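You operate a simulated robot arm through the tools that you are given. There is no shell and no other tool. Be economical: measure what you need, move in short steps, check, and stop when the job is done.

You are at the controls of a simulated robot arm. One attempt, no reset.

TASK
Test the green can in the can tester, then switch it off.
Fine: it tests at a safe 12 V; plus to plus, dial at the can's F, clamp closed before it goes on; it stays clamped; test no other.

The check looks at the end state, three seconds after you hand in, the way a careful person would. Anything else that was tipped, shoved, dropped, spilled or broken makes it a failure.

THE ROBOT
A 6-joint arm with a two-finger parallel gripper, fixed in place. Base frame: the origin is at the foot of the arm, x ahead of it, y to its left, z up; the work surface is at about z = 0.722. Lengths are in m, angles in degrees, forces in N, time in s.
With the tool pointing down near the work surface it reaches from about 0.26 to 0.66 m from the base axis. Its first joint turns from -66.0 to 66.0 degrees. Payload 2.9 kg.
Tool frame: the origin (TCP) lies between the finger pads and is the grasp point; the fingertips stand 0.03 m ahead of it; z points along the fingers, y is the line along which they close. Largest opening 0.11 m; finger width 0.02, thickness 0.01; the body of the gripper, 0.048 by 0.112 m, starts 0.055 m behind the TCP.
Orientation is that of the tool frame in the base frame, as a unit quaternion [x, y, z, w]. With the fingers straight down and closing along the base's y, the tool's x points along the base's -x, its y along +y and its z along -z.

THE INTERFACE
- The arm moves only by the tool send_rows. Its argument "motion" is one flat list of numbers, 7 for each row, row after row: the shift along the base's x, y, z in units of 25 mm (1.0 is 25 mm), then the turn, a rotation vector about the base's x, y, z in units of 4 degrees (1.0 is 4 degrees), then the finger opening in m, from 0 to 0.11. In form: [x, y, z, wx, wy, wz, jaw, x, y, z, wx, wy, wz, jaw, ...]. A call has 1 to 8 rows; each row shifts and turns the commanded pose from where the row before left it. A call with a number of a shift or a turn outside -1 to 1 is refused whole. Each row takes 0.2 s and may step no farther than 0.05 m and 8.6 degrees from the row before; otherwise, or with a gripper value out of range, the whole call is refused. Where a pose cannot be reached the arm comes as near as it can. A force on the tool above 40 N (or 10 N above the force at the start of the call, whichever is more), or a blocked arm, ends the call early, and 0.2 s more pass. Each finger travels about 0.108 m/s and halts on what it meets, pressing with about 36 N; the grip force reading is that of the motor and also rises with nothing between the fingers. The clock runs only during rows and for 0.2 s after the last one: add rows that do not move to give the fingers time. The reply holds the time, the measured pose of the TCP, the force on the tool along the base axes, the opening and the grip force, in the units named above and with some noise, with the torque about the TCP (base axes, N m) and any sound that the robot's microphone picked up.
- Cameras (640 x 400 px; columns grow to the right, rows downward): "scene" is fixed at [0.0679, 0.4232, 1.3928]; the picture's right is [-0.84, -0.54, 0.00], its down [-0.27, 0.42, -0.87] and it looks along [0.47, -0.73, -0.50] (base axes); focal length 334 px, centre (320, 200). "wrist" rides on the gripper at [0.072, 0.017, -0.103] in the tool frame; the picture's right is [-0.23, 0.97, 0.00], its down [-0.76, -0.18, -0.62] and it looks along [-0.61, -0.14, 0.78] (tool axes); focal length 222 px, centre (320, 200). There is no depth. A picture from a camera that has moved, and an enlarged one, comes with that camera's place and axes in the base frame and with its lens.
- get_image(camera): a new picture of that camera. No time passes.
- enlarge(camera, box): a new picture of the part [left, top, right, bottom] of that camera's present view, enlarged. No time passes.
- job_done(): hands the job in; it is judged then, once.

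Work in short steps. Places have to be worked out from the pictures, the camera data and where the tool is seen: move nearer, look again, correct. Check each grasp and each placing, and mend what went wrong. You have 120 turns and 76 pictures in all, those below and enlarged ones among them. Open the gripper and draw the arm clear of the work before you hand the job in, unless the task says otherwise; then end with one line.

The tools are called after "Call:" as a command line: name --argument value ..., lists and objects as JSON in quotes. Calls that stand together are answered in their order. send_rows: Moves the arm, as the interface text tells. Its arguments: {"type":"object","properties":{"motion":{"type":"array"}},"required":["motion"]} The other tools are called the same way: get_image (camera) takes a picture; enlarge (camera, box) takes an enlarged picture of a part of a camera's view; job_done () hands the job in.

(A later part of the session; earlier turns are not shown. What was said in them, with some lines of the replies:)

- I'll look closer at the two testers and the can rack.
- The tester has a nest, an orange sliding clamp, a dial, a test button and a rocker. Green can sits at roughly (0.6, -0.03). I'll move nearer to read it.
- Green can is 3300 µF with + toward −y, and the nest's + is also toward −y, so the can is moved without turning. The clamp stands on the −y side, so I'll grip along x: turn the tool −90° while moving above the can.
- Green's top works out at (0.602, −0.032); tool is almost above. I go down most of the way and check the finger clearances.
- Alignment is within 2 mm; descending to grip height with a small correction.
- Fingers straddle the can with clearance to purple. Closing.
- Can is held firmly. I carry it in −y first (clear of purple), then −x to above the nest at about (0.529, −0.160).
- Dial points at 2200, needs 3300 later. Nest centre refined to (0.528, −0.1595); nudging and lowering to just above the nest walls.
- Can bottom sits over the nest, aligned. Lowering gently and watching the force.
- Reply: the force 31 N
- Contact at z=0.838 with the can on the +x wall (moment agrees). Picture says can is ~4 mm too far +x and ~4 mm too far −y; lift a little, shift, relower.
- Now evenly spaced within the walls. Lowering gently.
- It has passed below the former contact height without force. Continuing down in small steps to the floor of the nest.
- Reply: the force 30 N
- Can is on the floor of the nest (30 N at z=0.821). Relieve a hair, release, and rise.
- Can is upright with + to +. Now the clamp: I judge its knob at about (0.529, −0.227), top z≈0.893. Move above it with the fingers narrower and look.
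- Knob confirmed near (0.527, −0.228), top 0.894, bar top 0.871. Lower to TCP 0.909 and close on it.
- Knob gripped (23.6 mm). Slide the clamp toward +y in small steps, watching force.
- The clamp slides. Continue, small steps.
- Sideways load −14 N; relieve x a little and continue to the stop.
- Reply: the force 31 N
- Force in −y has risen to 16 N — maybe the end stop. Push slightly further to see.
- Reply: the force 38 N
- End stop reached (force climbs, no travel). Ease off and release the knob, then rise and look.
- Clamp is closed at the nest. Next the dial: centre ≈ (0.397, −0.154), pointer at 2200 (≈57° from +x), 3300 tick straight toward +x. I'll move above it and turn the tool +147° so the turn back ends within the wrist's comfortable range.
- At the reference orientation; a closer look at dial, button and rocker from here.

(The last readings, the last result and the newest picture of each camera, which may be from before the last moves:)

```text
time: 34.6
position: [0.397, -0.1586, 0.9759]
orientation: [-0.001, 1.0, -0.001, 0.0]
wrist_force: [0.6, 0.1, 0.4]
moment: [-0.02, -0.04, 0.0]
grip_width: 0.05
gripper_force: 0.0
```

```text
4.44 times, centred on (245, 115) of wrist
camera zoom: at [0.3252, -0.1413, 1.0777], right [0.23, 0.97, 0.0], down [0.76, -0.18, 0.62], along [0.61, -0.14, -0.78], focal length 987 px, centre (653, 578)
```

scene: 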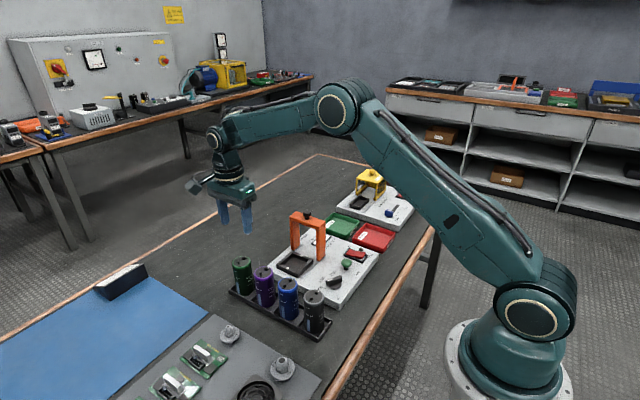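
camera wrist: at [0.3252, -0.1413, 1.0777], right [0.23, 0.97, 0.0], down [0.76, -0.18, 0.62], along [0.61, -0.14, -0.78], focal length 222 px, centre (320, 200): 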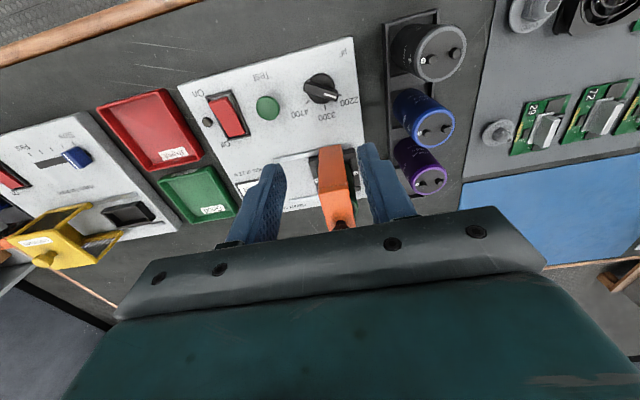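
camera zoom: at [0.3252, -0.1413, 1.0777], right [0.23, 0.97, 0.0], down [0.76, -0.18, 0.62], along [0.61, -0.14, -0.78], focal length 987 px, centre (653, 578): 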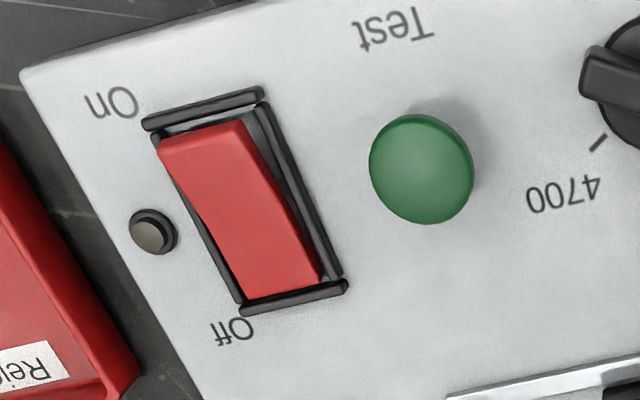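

Dial centre refined to (0.391, −0.154), pointer at ≈60°, i.e. exactly 2200; 3300 is 60° clockwise. Turn tool +60°, align and descend partway.

Call:
send_rows --motion '[-0.19, 0.14, 0, 0, 0, 1, 0.04, 0, 0, 0, 0, 0, 1, 0.04, 0, 0, 0, 0, 0, 1, 0.04, 0, 0, 0, 0, 0, 1, 0.04, 0, 0, 0, 0, 0, 1, 0.04, 0, 0, 0, 0, 0, 1, 0.04, 0, 0, 0, 0, 0, 1, 0.04, 0, 0, 0, 0, 0, 1, 0.04]'

Call:
send_rows --motion '[0, 0, -0.7, 0, 0, 1, 0.04, 0, 0, -0.7, 0, 0, 1, 0.04, 0, 0, -0.7, 0, 0, 1, 0.04, 0, 0, -0.7, 0, 0, 1, 0.04, 0, 0, -0.7, 0, 0, 1, 0.04, 0, 0, -0.7, 0, 0, 1, 0.04, 0, 0, -0.7, 0, 0, 1, 0.04, 0, 0, 0, 0, 0, 0, 0.04]'

Call:
enlarge --camera "wrist" --box '[220, 40, 420, 240]'

Call:
enlarge --camera "scene" --box '[290, 210, 390, 310]'

```text
time: 36.4
position: [0.3903, -0.1539, 0.9747]
orientation: [-0.277, 0.961, -0.001, 0.0]
wrist_force: [0.6, 0.5, 0.2]
moment: [0.02, -0.01, 0.01]
grip_width: 0.0399
gripper_force: 0.0
```

```text
time: 38.2
position: [0.3927, -0.1543, 0.8525]
orientation: [-0.501, 0.866, 0.0, 0.0]
wrist_force: [0.0, -0.2, -0.1]
moment: [0.01, -0.02, 0.02]
grip_width: 0.04
gripper_force: 0.1
```

```text
2.00 times, centred on (320, 140) of wrist
camera zoom: at [0.3423, -0.2099, 0.9547], right [-0.73, 0.68, 0.0], down [0.53, 0.57, 0.62], along [0.43, 0.46, -0.78], focal length 444 px, centre (320, 320)
```

zoom: 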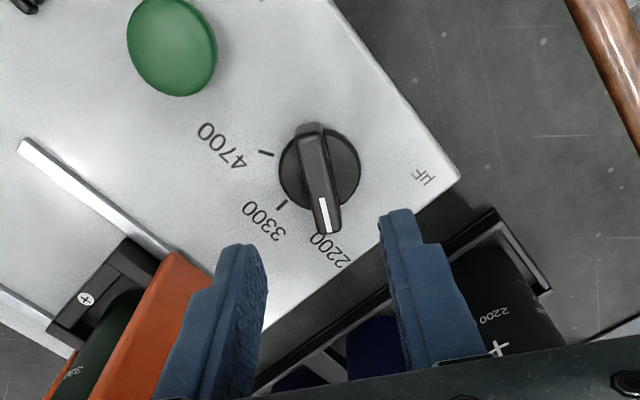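

```text
4.00 times, centred on (340, 260) of scene
camera zoom: at [0.0679, 0.4232, 1.3928], right [-0.84, -0.54, 0.0], down [-0.27, 0.42, -0.87], along [0.47, -0.73, -0.5], focal length 1334 px, centre (240, -40)
```

zoom: 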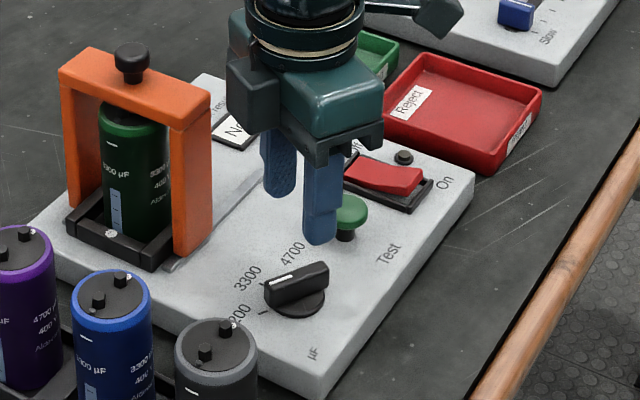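

Fingers straddle the bar, roughly parallel. Shift 2 mm along the bar and descend to TCP ≈0.80, then look.

Call:
send_rows --motion '[-0.04, -0.08, -0.7, 0, 0, 0, 0.04, 0, 0, -0.7, 0, 0, 0, 0.04, 0, 0, -0.65, 0, 0, 0, 0.04, 0, 0, 0, 0, 0, 0, 0.04]'

Call:
enlarge --camera "scene" --box '[290, 210, 390, 310]'

Call:
enlarge --camera "wrist" --box '[220, 40, 420, 240]'

```text
time: 39.2
position: [0.3905, -0.1578, 0.8003]
orientation: [-0.5, 0.866, 0.0, 0.0]
wrist_force: [-0.6, 0.5, -0.3]
moment: [-0.01, -0.01, 0.01]
grip_width: 0.0399
gripper_force: 0.0
```

```text
4.00 times, centred on (340, 260) of scene
camera zoom: at [0.0679, 0.4232, 1.3928], right [-0.84, -0.54, 0.0], down [-0.27, 0.42, -0.87], along [0.47, -0.73, -0.5], focal length 1334 px, centre (240, -40)
```

zoom: 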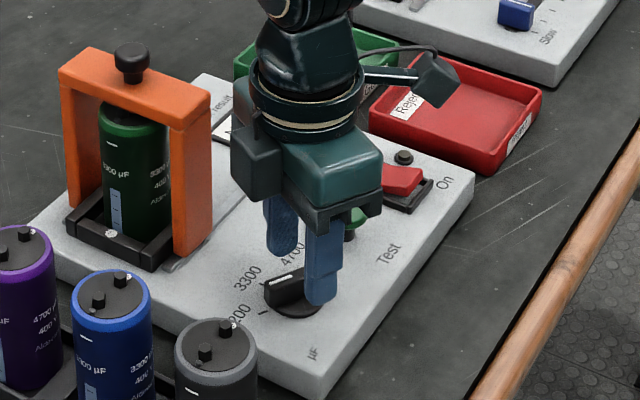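

```text
2.00 times, centred on (320, 140) of wrist
camera zoom: at [0.3409, -0.2122, 0.903], right [-0.73, 0.68, 0.0], down [0.53, 0.57, 0.62], along [0.43, 0.45, -0.78], focal length 444 px, centre (320, 320)
```

zoom: 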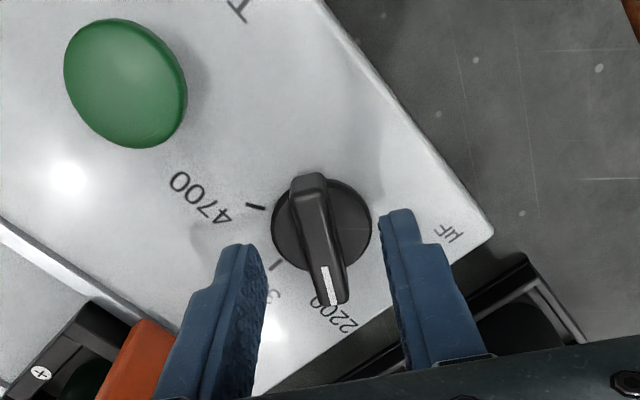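

Well aligned around the knob. Lower 4 mm more and close.

Call:
send_rows --motion '[0, 0, -0.15, 0, 0, 0, 0.04, 0, 0, 0, 0, 0, 0, 0.025, 0, 0, 0, 0, 0, 0, 0.012, 0, 0, 0, 0, 0, 0, 0.006, 0, 0, 0, 0, 0, 0, 0.006]'

Call:
enlarge --camera "wrist" --box '[220, 40, 420, 240]'

```text
time: 40.4
position: [0.3899, -0.1569, 0.7965]
orientation: [-0.5, 0.866, 0.0, 0.0]
wrist_force: [4.6, -2.7, -4.2]
moment: [-0.07, -0.12, 0.0]
grip_width: 0.0117
gripper_force: 45.1
```

```text
2.00 times, centred on (320, 140) of wrist
camera zoom: at [0.3409, -0.2121, 0.8997], right [-0.73, 0.68, 0.0], down [0.53, 0.57, 0.62], along [0.43, 0.45, -0.78], focal length 444 px, centre (320, 320)
```

zoom: 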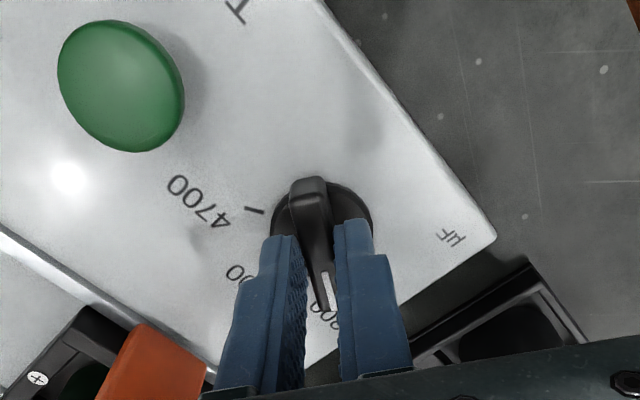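

Knob gripped (11.7 mm). Turn clockwise 32° first and check forces.

Call:
send_rows --motion '[0, 0, 0, 0, 0, -1, 0.006, 0, 0, 0, 0, 0, -1, 0.006, 0, 0, 0, 0, 0, -1, 0.006, 0, 0, 0, 0, 0, -1, 0.006, 0, 0, 0, 0, 0, -1, 0.006, 0, 0, 0, 0, 0, -1, 0.006, 0, 0, 0, 0, 0, -1, 0.006, 0, 0, 0, 0, 0, 0, 0.006]'

Call:
enlarge --camera "wrist" --box '[220, 40, 420, 240]'

```text
time: 42.2
position: [0.389, -0.1565, 0.7983]
orientation: [-0.275, 0.961, 0.0, -0.001]
wrist_force: [1.5, -8.8, -28.7]
moment: [-0.06, -0.39, -0.07]
grip_width: 0.0117
gripper_force: 44.8
```

```text
2.00 times, centred on (320, 140) of wrist
camera zoom: at [0.3209, -0.181, 0.9], right [-0.32, 0.95, 0.0], down [0.74, 0.25, 0.62], along [0.59, 0.2, -0.78], focal length 444 px, centre (320, 320)
```

zoom: 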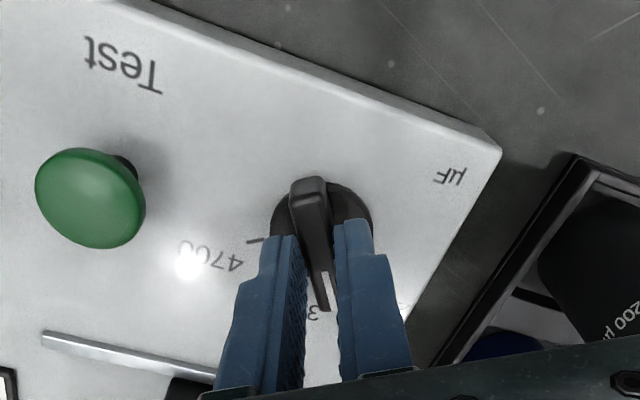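

Dial follows. The tool is pulled down by 29 N, so I relax z slightly and turn the remaining 32°.

Call:
send_rows --motion '[0, -0.04, -0.06, 0, 0, -1, 0.006, 0, 0, 0, 0, 0, -1, 0.006, 0, 0, 0, 0, 0, -1, 0.006, 0, 0, 0, 0, 0, -1, 0.006, 0, 0, 0, 0, 0, -1, 0.006, 0, 0, 0, 0, 0, -1, 0.006, 0, 0, 0, 0, 0, -1, 0.006, 0, 0, 0, 0, 0, -1, 0.006]'

Call:
enlarge --camera "wrist" --box '[220, 40, 420, 240]'

```text
time: 43.8
position: [0.3903, -0.1563, 0.7972]
orientation: [-0.046, 0.999, 0.003, -0.001]
wrist_force: [-3.7, 2.5, 7.0]
moment: [0.1, -0.31, 0.0]
grip_width: 0.012
gripper_force: 45.2
stopped in row 7: the force on the tool passed its limit at 40 N (the readings are from after the stop); the commanded pose is now the measured one
```

```text
2.00 times, centred on (320, 140) of wrist
camera zoom: at [0.3177, -0.1464, 0.9], right [0.14, 0.99, 0.0], down [0.78, -0.11, 0.62], along [0.61, -0.08, -0.79], focal length 444 px, centre (320, 320)
```

zoom: 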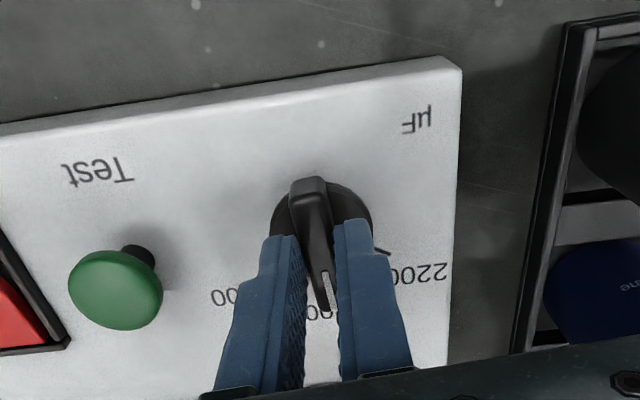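

About 5° remain. Finish the turn.

Call:
send_rows --motion '[0, 0, 0, 0, 0, -0.7, 0.006, 0, 0, 0, 0, 0, -0.65, 0.006, 0, 0, 0, 0, 0, 0, 0.006]'

```text
time: 44.6
position: [0.3889, -0.1556, 0.7972]
orientation: [0.002, 1.0, 0.003, -0.003]
wrist_force: [-10.2, 7.0, 9.4]
moment: [0.16, -0.97, 0.0]
grip_width: 0.0119
gripper_force: 45.0
```

Now at 0°. Open, rise, and inspect the dial.

Call:
send_rows --motion '[0, 0, 0, 0, 0, 0, 0.02, 0, 0, 0, 0, 0, 0, 0.04, 0, 0, 0, 0, 0, 0, 0.04, 0, 0, 0.6, 0, 0, 0, 0.04, 0, 0, 1, 0, 0, 0, 0.04, 0, 0, 1, 0, 0, 0, 0.04, 0, 0, 1, 0, 0, 0, 0.04, 0, 0, 0, 0, 0, 0, 0.04]'

Call:
enlarge --camera "wrist" --box '[200, 40, 400, 180]'

```text
time: 46.4
position: [0.3909, -0.1561, 0.886]
orientation: [0.002, 1.0, 0.002, -0.002]
wrist_force: [-0.6, -0.3, 0.6]
moment: [0.03, -0.02, 0.0]
grip_width: 0.0402
gripper_force: 0.0
```

```text
2.86 times, centred on (300, 110) of wrist
camera zoom: at [0.3198, -0.1394, 0.9892], right [0.23, 0.97, 0.0], down [0.76, -0.18, 0.62], along [0.6, -0.14, -0.79], focal length 635 px, centre (377, 457)
```

zoom: 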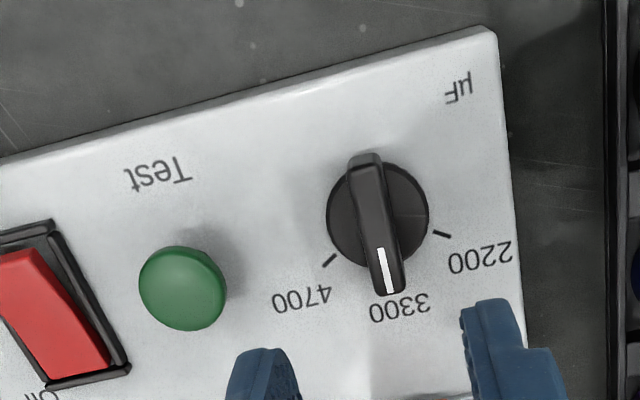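

Dial is on 3300. Now to the rocker: "On" end at about (0.376, −0.285). Move above with fingers closed.

Call:
send_rows --motion '[-0.1, -0.86, 0, 0, 0, 0, 0.02, -0.1, -0.86, 0, 0, 0, 0, 0, -0.1, -0.86, 0, 0, 0, 0, 0, -0.1, -0.86, 0, 0, 0, 0, 0, -0.1, -0.86, 0, 0, 0, 0, 0, -0.1, -0.86, 0, 0, 0, 0, 0, 0, 0, -0.6, 0, 0, 0, 0, 0, 0, 0, 0, 0, 0, 0]'

Call:
enlarge --camera "wrist" --box '[220, 40, 420, 240]'

Call:
enlarge --camera "scene" --box '[310, 190, 400, 290]'

```text
time: 48.2
position: [0.3757, -0.2832, 0.8724]
orientation: [0.0, 1.0, 0.002, -0.002]
wrist_force: [0.0, 0.3, -0.2]
moment: [0.0, -0.03, 0.03]
grip_width: 0.0
gripper_force: 36.3
```

```text
2.00 times, centred on (320, 140) of wrist
camera zoom: at [0.3052, -0.2676, 0.9749], right [0.23, 0.97, 0.0], down [0.76, -0.18, 0.62], along [0.6, -0.14, -0.78], focal length 444 px, centre (320, 320)
```

zoom: 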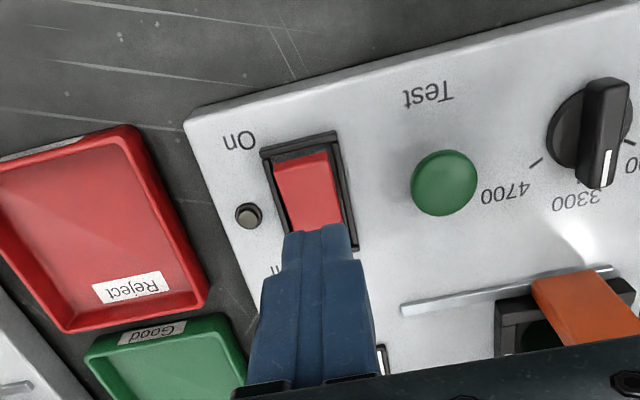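

```text
4.00 times, centred on (355, 240) of scene
camera zoom: at [0.0679, 0.4232, 1.3928], right [-0.84, -0.54, 0.0], down [-0.27, 0.42, -0.87], along [0.47, -0.73, -0.5], focal length 1334 px, centre (180, 40)
```

zoom: 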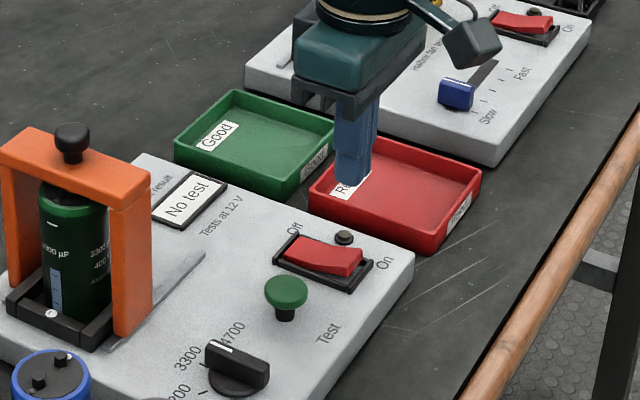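

On-end refined to (0.373, −0.288). Correct and descend to just above it.

Call:
send_rows --motion '[-0.06, -0.18, -0.8, 0, 0, 0, 0, 0, 0, -0.8, 0, 0, 0, 0, 0, 0, -0.5, 0, 0, 0, 0, 0, 0, 0, 0, 0, 0, 0]'

Call:
enlarge --camera "wrist" --box '[220, 40, 420, 240]'

Call:
enlarge --camera "scene" --box '[310, 190, 400, 290]'

```text
time: 49.2
position: [0.3744, -0.2873, 0.8189]
orientation: [0.002, 1.0, 0.001, -0.002]
wrist_force: [0.6, 1.1, -0.7]
moment: [0.03, 0.02, 0.01]
grip_width: 0.0
gripper_force: 36.3
```

```text
2.00 times, centred on (320, 140) of wrist
camera zoom: at [0.304, -0.2722, 0.9218], right [0.23, 0.97, 0.0], down [0.76, -0.18, 0.62], along [0.6, -0.14, -0.78], focal length 444 px, centre (320, 320)
```

zoom: 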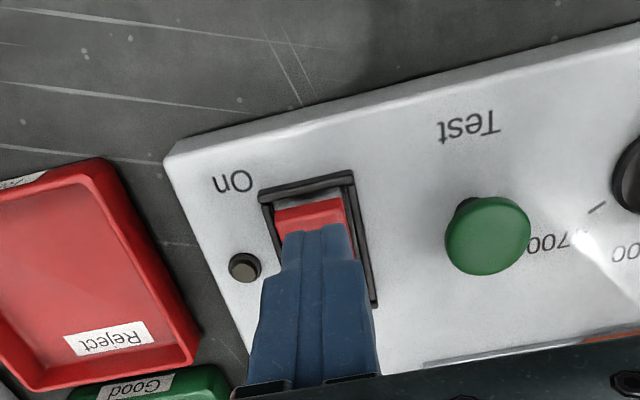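

```text
4.00 times, centred on (355, 240) of scene
camera zoom: at [0.0679, 0.4232, 1.3928], right [-0.84, -0.54, 0.0], down [-0.27, 0.42, -0.87], along [0.47, -0.73, -0.5], focal length 1334 px, centre (180, 40)
```

zoom: 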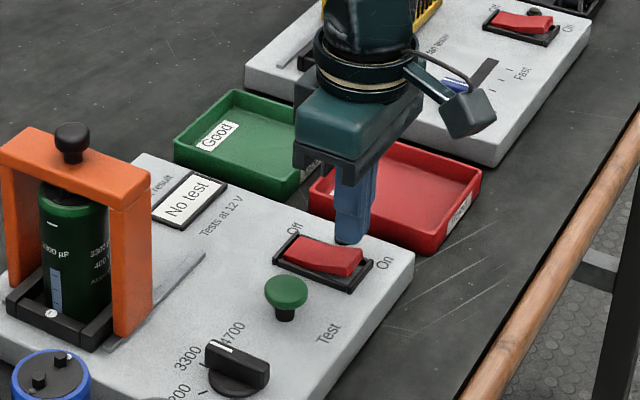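

Aligned over the On end. Press down in small steps.

Call:
send_rows --motion '[0, 0, -0.25, 0, 0, 0, 0, 0, 0, -0.25, 0, 0, 0, 0, 0, 0, -0.2, 0, 0, 0, 0, 0, 0, 0, 0, 0, 0, 0]'

Call:
enlarge --camera "scene" --box '[310, 190, 400, 290]'

```text
time: 50.2
position: [0.3745, -0.2879, 0.8013]
orientation: [0.003, 1.0, 0.002, -0.002]
wrist_force: [0.3, -0.4, 0.1]
moment: [-0.05, -0.04, 0.03]
grip_width: 0.0001
gripper_force: 35.9
```

```text
4.00 times, centred on (355, 240) of scene
camera zoom: at [0.0679, 0.4232, 1.3928], right [-0.84, -0.54, 0.0], down [-0.27, 0.42, -0.87], along [0.47, -0.73, -0.5], focal length 1334 px, centre (180, 40)
```

zoom: 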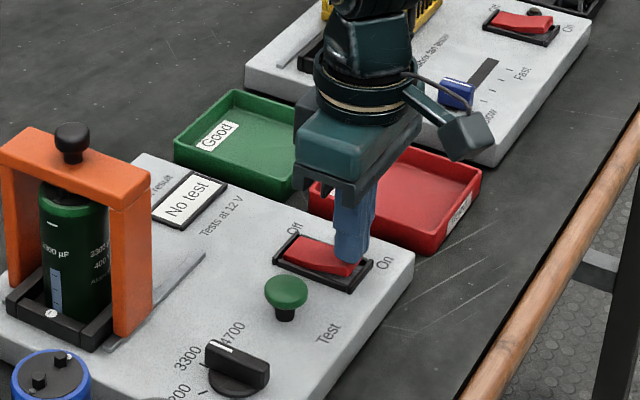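

Call:
send_rows --motion '[0, 0, -0.2, 0, 0, 0, 0, 0, 0, 0, 0, 0, 0, 0]'

```text
time: 50.8
position: [0.3743, -0.2885, 0.7964]
orientation: [0.001, 1.0, 0.001, -0.002]
wrist_force: [0.0, 0.0, 0.9]
moment: [-0.02, -0.07, 0.01]
grip_width: 0.0
gripper_force: 35.5
```

Call:
enlarge --camera "scene" --box '[330, 210, 390, 270]'

```text
6.67 times, centred on (360, 240) of scene
camera zoom: at [0.0679, 0.4233, 1.3928], right [-0.84, -0.54, 0.0], down [-0.27, 0.42, -0.87], along [0.47, -0.73, -0.5], focal length 2224 px, centre (53, -67)
```

zoom: 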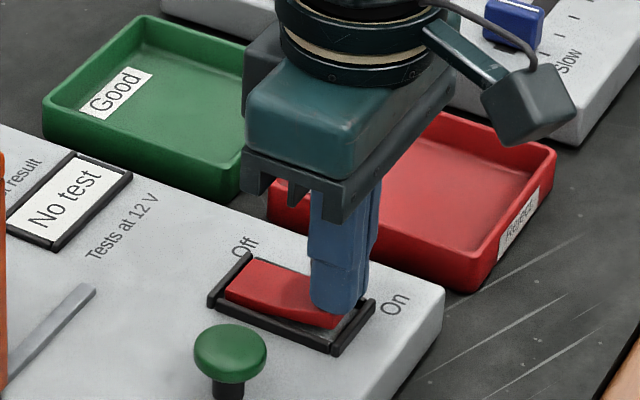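

Rocker end is moving under the finger; keep pressing until it snaps.

Call:
send_rows --motion '[0, 0, -0.15, 0, 0, 0, 0, 0, 0, -0.1, 0, 0, 0, 0, 0, 0, 0, 0, 0, 0, 0]'

Call:
enlarge --camera "scene" --box '[330, 210, 390, 270]'

```text
time: 51.6
position: [0.3737, -0.29, 0.7913]
orientation: [0.001, 1.0, 0.002, -0.001]
wrist_force: [-0.9, 0.5, 1.4]
moment: [0.03, -0.05, 0.0]
grip_width: 0.0004
gripper_force: 36.2
heard: click
```

```text
6.67 times, centred on (360, 240) of scene
camera zoom: at [0.0679, 0.4233, 1.3928], right [-0.84, -0.54, 0.0], down [-0.27, 0.42, -0.87], along [0.47, -0.73, -0.5], focal length 2224 px, centre (53, -67)
```

zoom: 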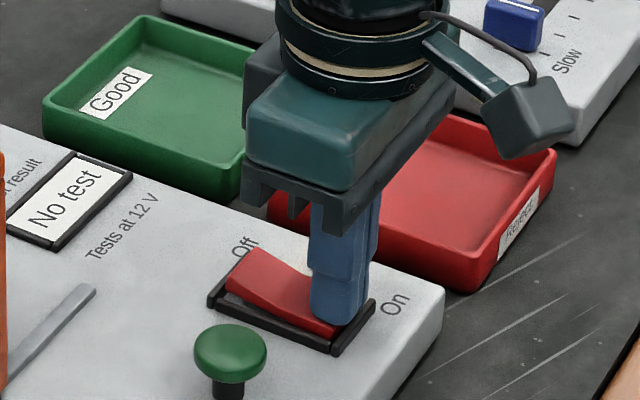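

Click heard; the rocker has flipped to On. Lift and go above the Test button at (0.391, −0.223).

Call:
send_rows --motion '[0, 0, 0.6, 0, 0, 0, 0, 0, 0, 1, 0, 0, 0, 0, 0, 0, 0.6, 0, 0, 0, 0, 0.24, 0.9, 0, 0, 0, 0, 0, 0.24, 0.9, 0, 0, 0, 0, 0, 0.2, 0.84, 0, 0, 0, 0, 0, 0, 0, 0, 0, 0, 0, 0]'

Call:
enlarge --camera "wrist" --box '[200, 40, 440, 240]'

Call:
enlarge --camera "scene" --box '[310, 190, 400, 290]'

```text
time: 53.2
position: [0.3905, -0.222, 0.8452]
orientation: [0.001, 1.0, 0.002, -0.002]
wrist_force: [0.3, -0.4, 0.2]
moment: [0.02, 0.0, 0.01]
grip_width: 0.0001
gripper_force: 35.9
```

```text
2.00 times, centred on (320, 140) of wrist
camera zoom: at [0.3197, -0.2074, 0.9485], right [0.23, 0.97, 0.0], down [0.76, -0.18, 0.62], along [0.6, -0.14, -0.79], focal length 444 px, centre (320, 320)
```

zoom: 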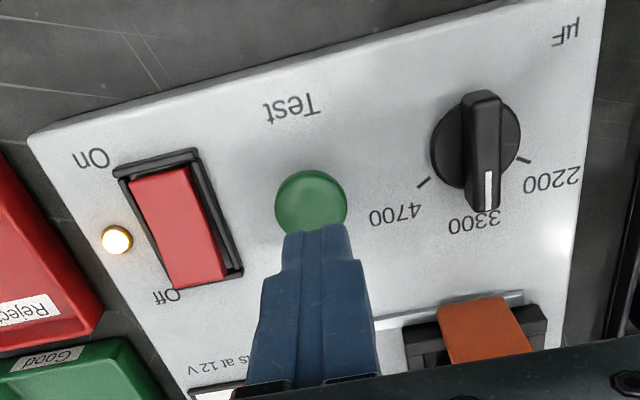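

```text
4.00 times, centred on (355, 240) of scene
camera zoom: at [0.0679, 0.4233, 1.3928], right [-0.84, -0.54, 0.0], down [-0.27, 0.42, -0.87], along [0.47, -0.73, -0.5], focal length 1334 px, centre (180, 40)
```

zoom: 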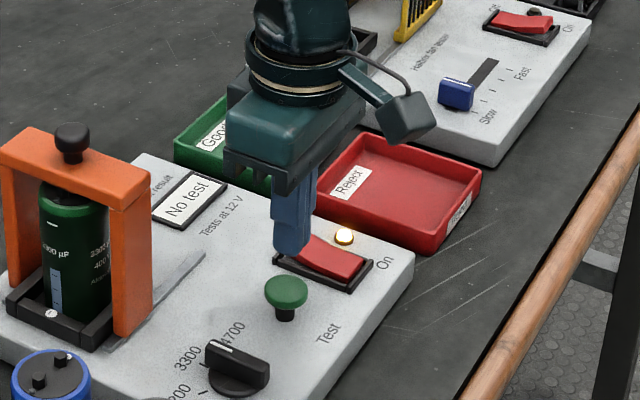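

Lamp is lit. Button refined to (0.389, −0.225); press down in small steps.

Call:
send_rows --motion '[-0.08, -0.12, -0.5, 0, 0, 0, 0, 0, 0, -0.4, 0, 0, 0, 0, 0, 0, -0.2, 0, 0, 0, 0, 0, 0, 0, 0, 0, 0, 0]'

Call:
enlarge --camera "scene" --box '[310, 190, 400, 290]'

```text
time: 54.2
position: [0.3887, -0.2262, 0.8173]
orientation: [0.002, 1.0, 0.002, -0.002]
wrist_force: [0.2, 0.8, -0.2]
moment: [0.0, -0.02, 0.03]
grip_width: 0.0
gripper_force: 35.5
```

```text
4.00 times, centred on (355, 240) of scene
camera zoom: at [0.0679, 0.4232, 1.3928], right [-0.84, -0.54, 0.0], down [-0.27, 0.42, -0.87], along [0.47, -0.73, -0.5], focal length 1334 px, centre (180, 40)
```

zoom: 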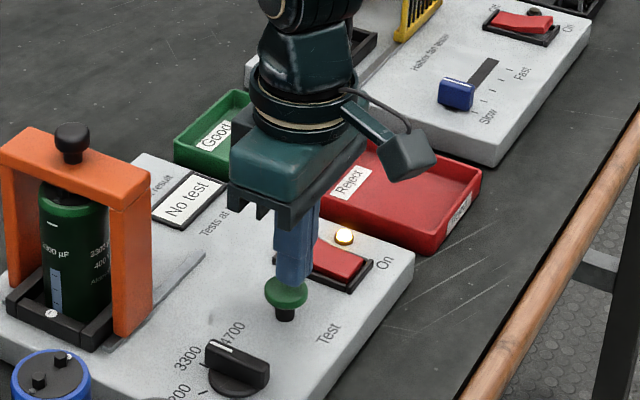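

Just above the button. Press.

Call:
send_rows --motion '[0, 0, -0.12, 0, 0, 0, 0, 0, 0, -0.12, 0, 0, 0, 0, 0, 0, -0.12, 0, 0, 0, 0, 0, 0, 0, 0, 0, 0, 0]'

Call:
enlarge --camera "scene" --box '[310, 190, 400, 290]'

```text
time: 55.2
position: [0.3879, -0.2255, 0.8085]
orientation: [0.001, 1.0, 0.002, -0.001]
wrist_force: [0.4, 0.1, 0.1]
moment: [0.0, 0.01, 0.01]
grip_width: 0.0
gripper_force: 36.0
```

```text
4.00 times, centred on (355, 240) of scene
camera zoom: at [0.0679, 0.4232, 1.3928], right [-0.84, -0.54, 0.0], down [-0.27, 0.42, -0.87], along [0.47, -0.73, -0.5], focal length 1334 px, centre (180, 40)
```

zoom: 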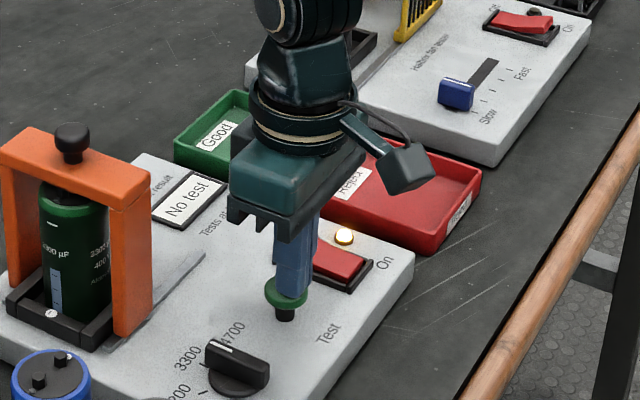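

Call:
send_rows --motion '[0, 0, -0.15, 0, 0, 0, 0, 0, 0, -0.15, 0, 0, 0, 0, 0, 0, 0, 0, 0, 0, 0]'

```text
time: 56.0
position: [0.3886, -0.2251, 0.8014]
orientation: [0.001, 1.0, 0.001, -0.002]
wrist_force: [-0.6, 0.5, 0.9]
moment: [0.02, -0.04, -0.01]
grip_width: 0.0003
gripper_force: 35.8
```

Light contact maybe; continue pressing in small steps.

Call:
send_rows --motion '[0, 0, -0.12, 0, 0, 0, 0, 0, 0, -0.12, 0, 0, 0, 0, 0, 0, 0, 0, 0, 0, 0]'

Call:
enlarge --camera "scene" --box '[310, 190, 400, 290]'

```text
time: 56.8
position: [0.3896, -0.2269, 0.7954]
orientation: [0.001, 1.0, 0.001, 0.0]
wrist_force: [2.3, 1.3, 3.4]
moment: [0.0, -0.06, 0.03]
grip_width: 0.0
gripper_force: 36.0
heard: click
```

```text
4.00 times, centred on (355, 240) of scene
camera zoom: at [0.0679, 0.4233, 1.3928], right [-0.84, -0.54, 0.0], down [-0.27, 0.42, -0.87], along [0.47, -0.73, -0.5], focal length 1334 px, centre (180, 40)
```

zoom: 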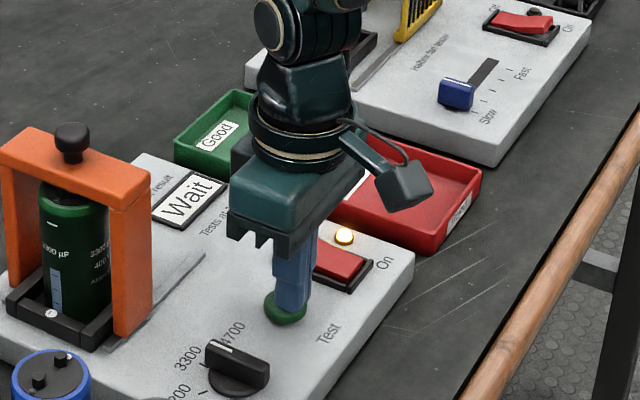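

Click, display shows "Wait". Hold still a moment and look.

Call:
send_rows --motion '[0, 0, 0, 0, 0, 0, 0, 0, 0, 0, 0, 0, 0, 0, 0, 0, 0, 0, 0, 0, 0, 0, 0, 0, 0, 0, 0, 0, 0, 0, 0, 0, 0, 0, 0, 0, 0, 0, 0, 0, 0, 0, 0, 0, 0, 0, 0, 0, 0, 0, 0, 0, 0, 0, 0, 0]'

Call:
enlarge --camera "scene" --box '[310, 190, 400, 290]'

```text
time: 58.6
position: [0.3897, -0.2257, 0.796]
orientation: [0.002, 1.0, 0.002, -0.002]
wrist_force: [0.4, -1.0, 3.3]
moment: [-0.05, -0.09, 0.0]
grip_width: 0.0
gripper_force: 35.8
```

```text
4.00 times, centred on (355, 240) of scene
camera zoom: at [0.0679, 0.4232, 1.3928], right [-0.84, -0.54, 0.0], down [-0.27, 0.42, -0.87], along [0.47, -0.73, -0.5], focal length 1334 px, centre (180, 40)
```

zoom: 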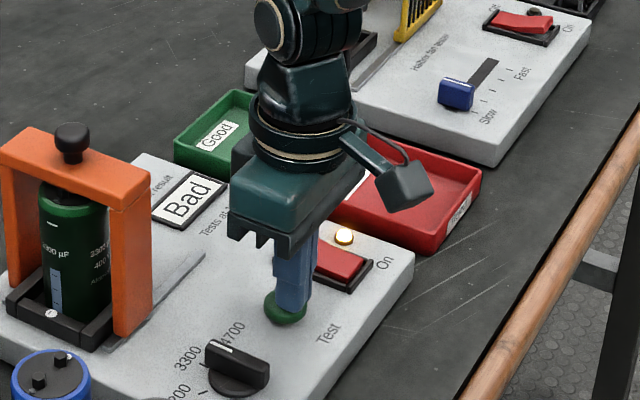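

Result latched: "Bad" (polarity, dial and clamp were right, so that is the can's result). Lift and go above the Off end at about (0.420, −0.288).

Call:
send_rows --motion '[0, 0, 0.6, 0, 0, 0, 0, 0, 0, 1, 0, 0, 0, 0, 0, 0, 0.5, 0, 0, 0, 0, 0.44, -0.84, 0, 0, 0, 0, 0, 0.4, -0.83, 0, 0, 0, 0, 0, 0.4, -0.83, 0, 0, 0, 0, 0, 0, 0, -0.5, 0, 0, 0, 0, 0, 0, 0, 0, 0, 0, 0]'

Call:
enlarge --camera "wrist" --box '[200, 40, 440, 240]'

Call:
enlarge --camera "scene" --box '[310, 190, 400, 290]'

```text
time: 60.4
position: [0.4183, -0.2883, 0.836]
orientation: [0.001, 1.0, 0.001, -0.001]
wrist_force: [-0.2, -0.7, 0.6]
moment: [0.01, 0.03, -0.01]
grip_width: 0.0
gripper_force: 36.1
```

```text
2.00 times, centred on (320, 140) of wrist
camera zoom: at [0.348, -0.2727, 0.9382], right [0.23, 0.97, 0.0], down [0.76, -0.18, 0.62], along [0.6, -0.14, -0.79], focal length 444 px, centre (320, 320)
```

zoom: 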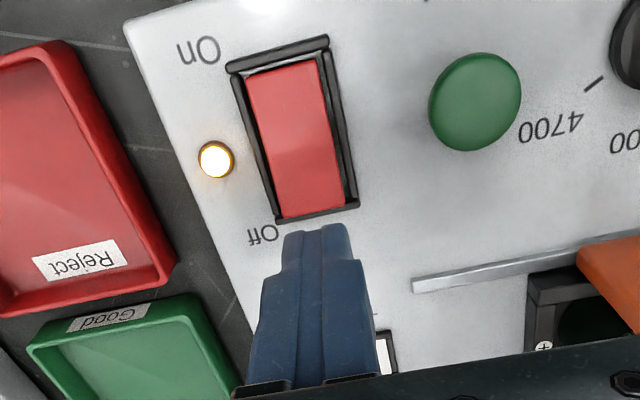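

```text
4.00 times, centred on (355, 240) of scene
camera zoom: at [0.0679, 0.4232, 1.3928], right [-0.84, -0.54, 0.0], down [-0.27, 0.42, -0.87], along [0.47, -0.73, -0.5], focal length 1334 px, centre (180, 40)
```

zoom: 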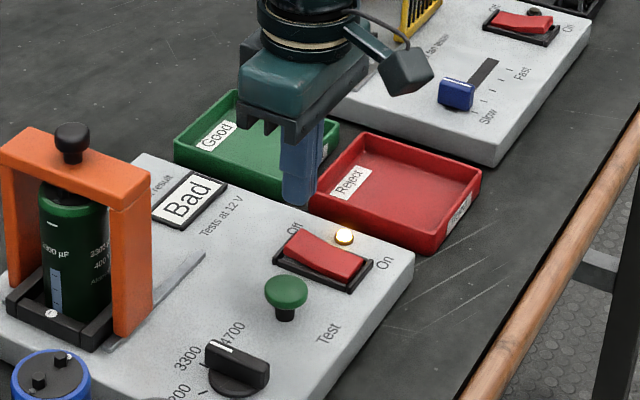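

Off end's edge is at x≈0.416, so aim at x=0.409, y=−0.290, and lower.

Call:
send_rows --motion '[-0.37, -0.08, 0, 0, 0, 0, 0, 0, 0, -0.5, 0, 0, 0, 0, 0, 0, -0.4, 0, 0, 0, 0, 0, 0, 0, 0, 0, 0, 0]'

Call:
enlarge --camera "scene" --box '[330, 210, 390, 270]'

Call:
enlarge --camera "wrist" --box '[200, 40, 440, 240]'

```text
time: 61.4
position: [0.412, -0.2917, 0.8137]
orientation: [0.002, 1.0, 0.002, -0.001]
wrist_force: [-0.7, 0.1, 0.7]
moment: [0.0, -0.02, -0.03]
grip_width: 0.0
gripper_force: 35.9
```

```text
6.67 times, centred on (360, 240) of scene
camera zoom: at [0.0679, 0.4232, 1.3928], right [-0.84, -0.54, 0.0], down [-0.27, 0.42, -0.87], along [0.47, -0.73, -0.5], focal length 2224 px, centre (53, -67)
```

zoom: 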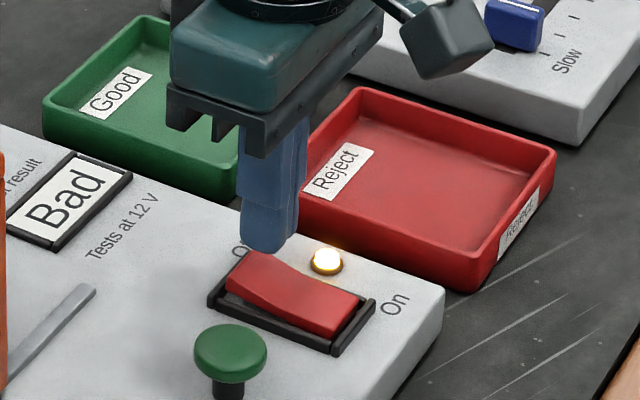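

```text
2.00 times, centred on (320, 140) of wrist
camera zoom: at [0.3397, -0.2747, 0.9161], right [0.23, 0.97, 0.0], down [0.76, -0.18, 0.62], along [0.6, -0.14, -0.78], focal length 444 px, centre (320, 320)
```

zoom: 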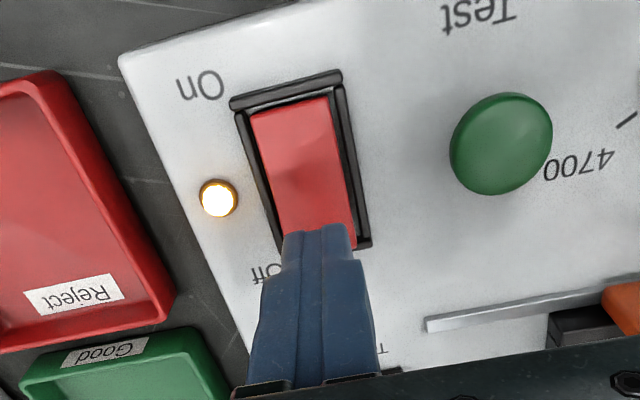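

Positioned over the Off end; press down in steps.

Call:
send_rows --motion '[-0.08, 0, -0.3, 0, 0, 0, 0, 0, 0, -0.2, 0, 0, 0, 0, 0, 0, -0.2, 0, 0, 0, 0, 0, 0, 0, 0, 0, 0, 0]'

Call:
send_rows --motion '[0, 0, -0.12, 0, 0, 0, 0, 0, 0, -0.12, 0, 0, 0, 0, 0, 0, 0, 0, 0, 0, 0]'

Call:
enlarge --camera "scene" --box '[330, 210, 390, 270]'

```text
time: 62.4
position: [0.4078, -0.29, 0.7966]
orientation: [0.001, 1.0, 0.002, -0.002]
wrist_force: [-0.4, -0.2, 0.2]
moment: [0.01, -0.03, 0.02]
grip_width: 0.0
gripper_force: 36.5
```

```text
time: 63.3
position: [0.4098, -0.2918, 0.7927]
orientation: [0.001, 1.0, 0.002, 0.001]
wrist_force: [-0.1, 0.9, 1.2]
moment: [0.0, 0.04, 0.01]
grip_width: 0.0
gripper_force: 36.2
heard: click
stopped in row 3: the force on the tool passed its limit at 42 N (the readings are from after the stop); the commanded pose is now the measured one
```

```text
6.67 times, centred on (360, 240) of scene
camera zoom: at [0.0679, 0.4232, 1.3928], right [-0.84, -0.54, 0.0], down [-0.27, 0.42, -0.87], along [0.47, -0.73, -0.5], focal length 2224 px, centre (53, -67)
```

zoom: 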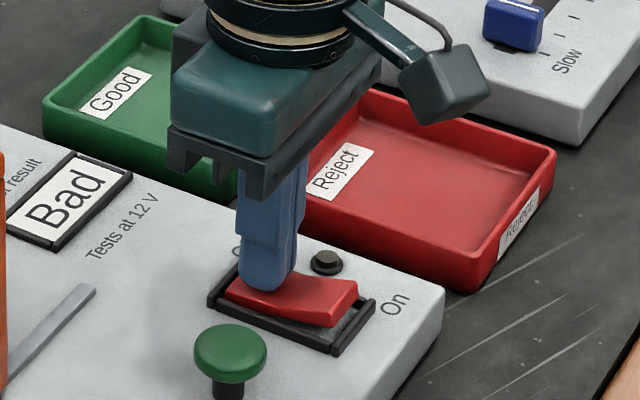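

Off: click heard, lamp dark. Lift, open the gripper, and draw clear, then a final check.

Call:
send_rows --motion '[0, 0, 0.6, 0, 0, 0, 0, 0, 0, 1, 0, 0, 0, 0, 0, 0, 1, 0, 0, 0, 0, 0, 0, 1, 0, 0, 0, 0, 0, 0, 1, 0, 0, 0, 0, -0.5, 0, 1, 0, 0, 0, 0.04, -0.5, 0, 1, 0, 0, 0, 0.08, -0.5, 0, 1, 0, 0, 0, 0.08]'

Call:
get_image --camera "scene"

Call:
enlarge --camera "scene" --box '[220, 190, 400, 340]'

Call:
get_image --camera "wrist"

```text
time: 65.1
position: [0.3721, -0.2905, 0.9832]
orientation: [0.001, 1.0, 0.001, 0.0]
wrist_force: [0.0, 0.6, 0.0]
moment: [0.0, 0.0, 0.0]
grip_width: 0.0802
gripper_force: 0.0
```

```text
8 pictures are left
```

scene: 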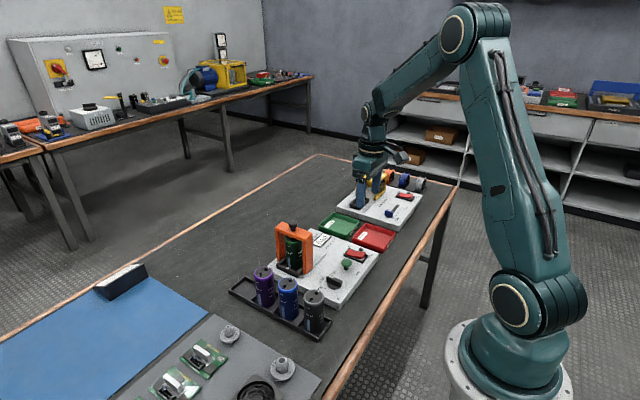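

```text
2.67 times, centred on (310, 265) of scene
camera zoom: at [0.0679, 0.4233, 1.3928], right [-0.84, -0.54, 0.0], down [-0.27, 0.42, -0.87], along [0.47, -0.73, -0.5], focal length 890 px, centre (347, 27)
```

zoom: 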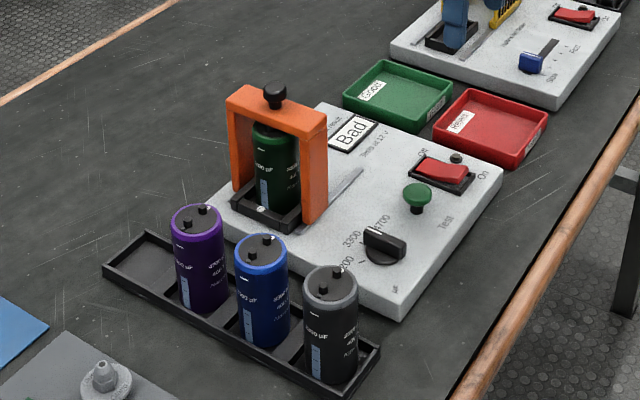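

```text
6 pictures are left
camera wrist: at [0.301, -0.274, 1.0853], right [0.23, 0.97, 0.0], down [0.76, -0.18, 0.62], along [0.61, -0.14, -0.78], focal length 222 px, centre (320, 200)
```

wrist: 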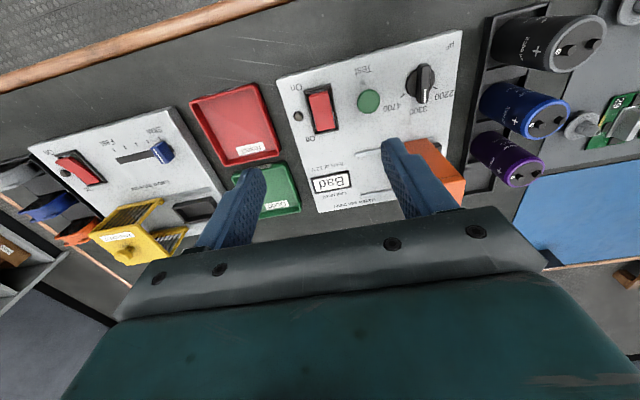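

Everything is in its end state: can clamped, dial at 3300, rocker off, lamp dark, the other cans undisturbed, arm clear. Handing in.

Call:
job_done

```text
The job is handed in.
```

I tested the green can (dial at 3300 µF, plus to plus, clamp closed before switching on). The tester read "Bad", and it is now switched off with the can still clamped.
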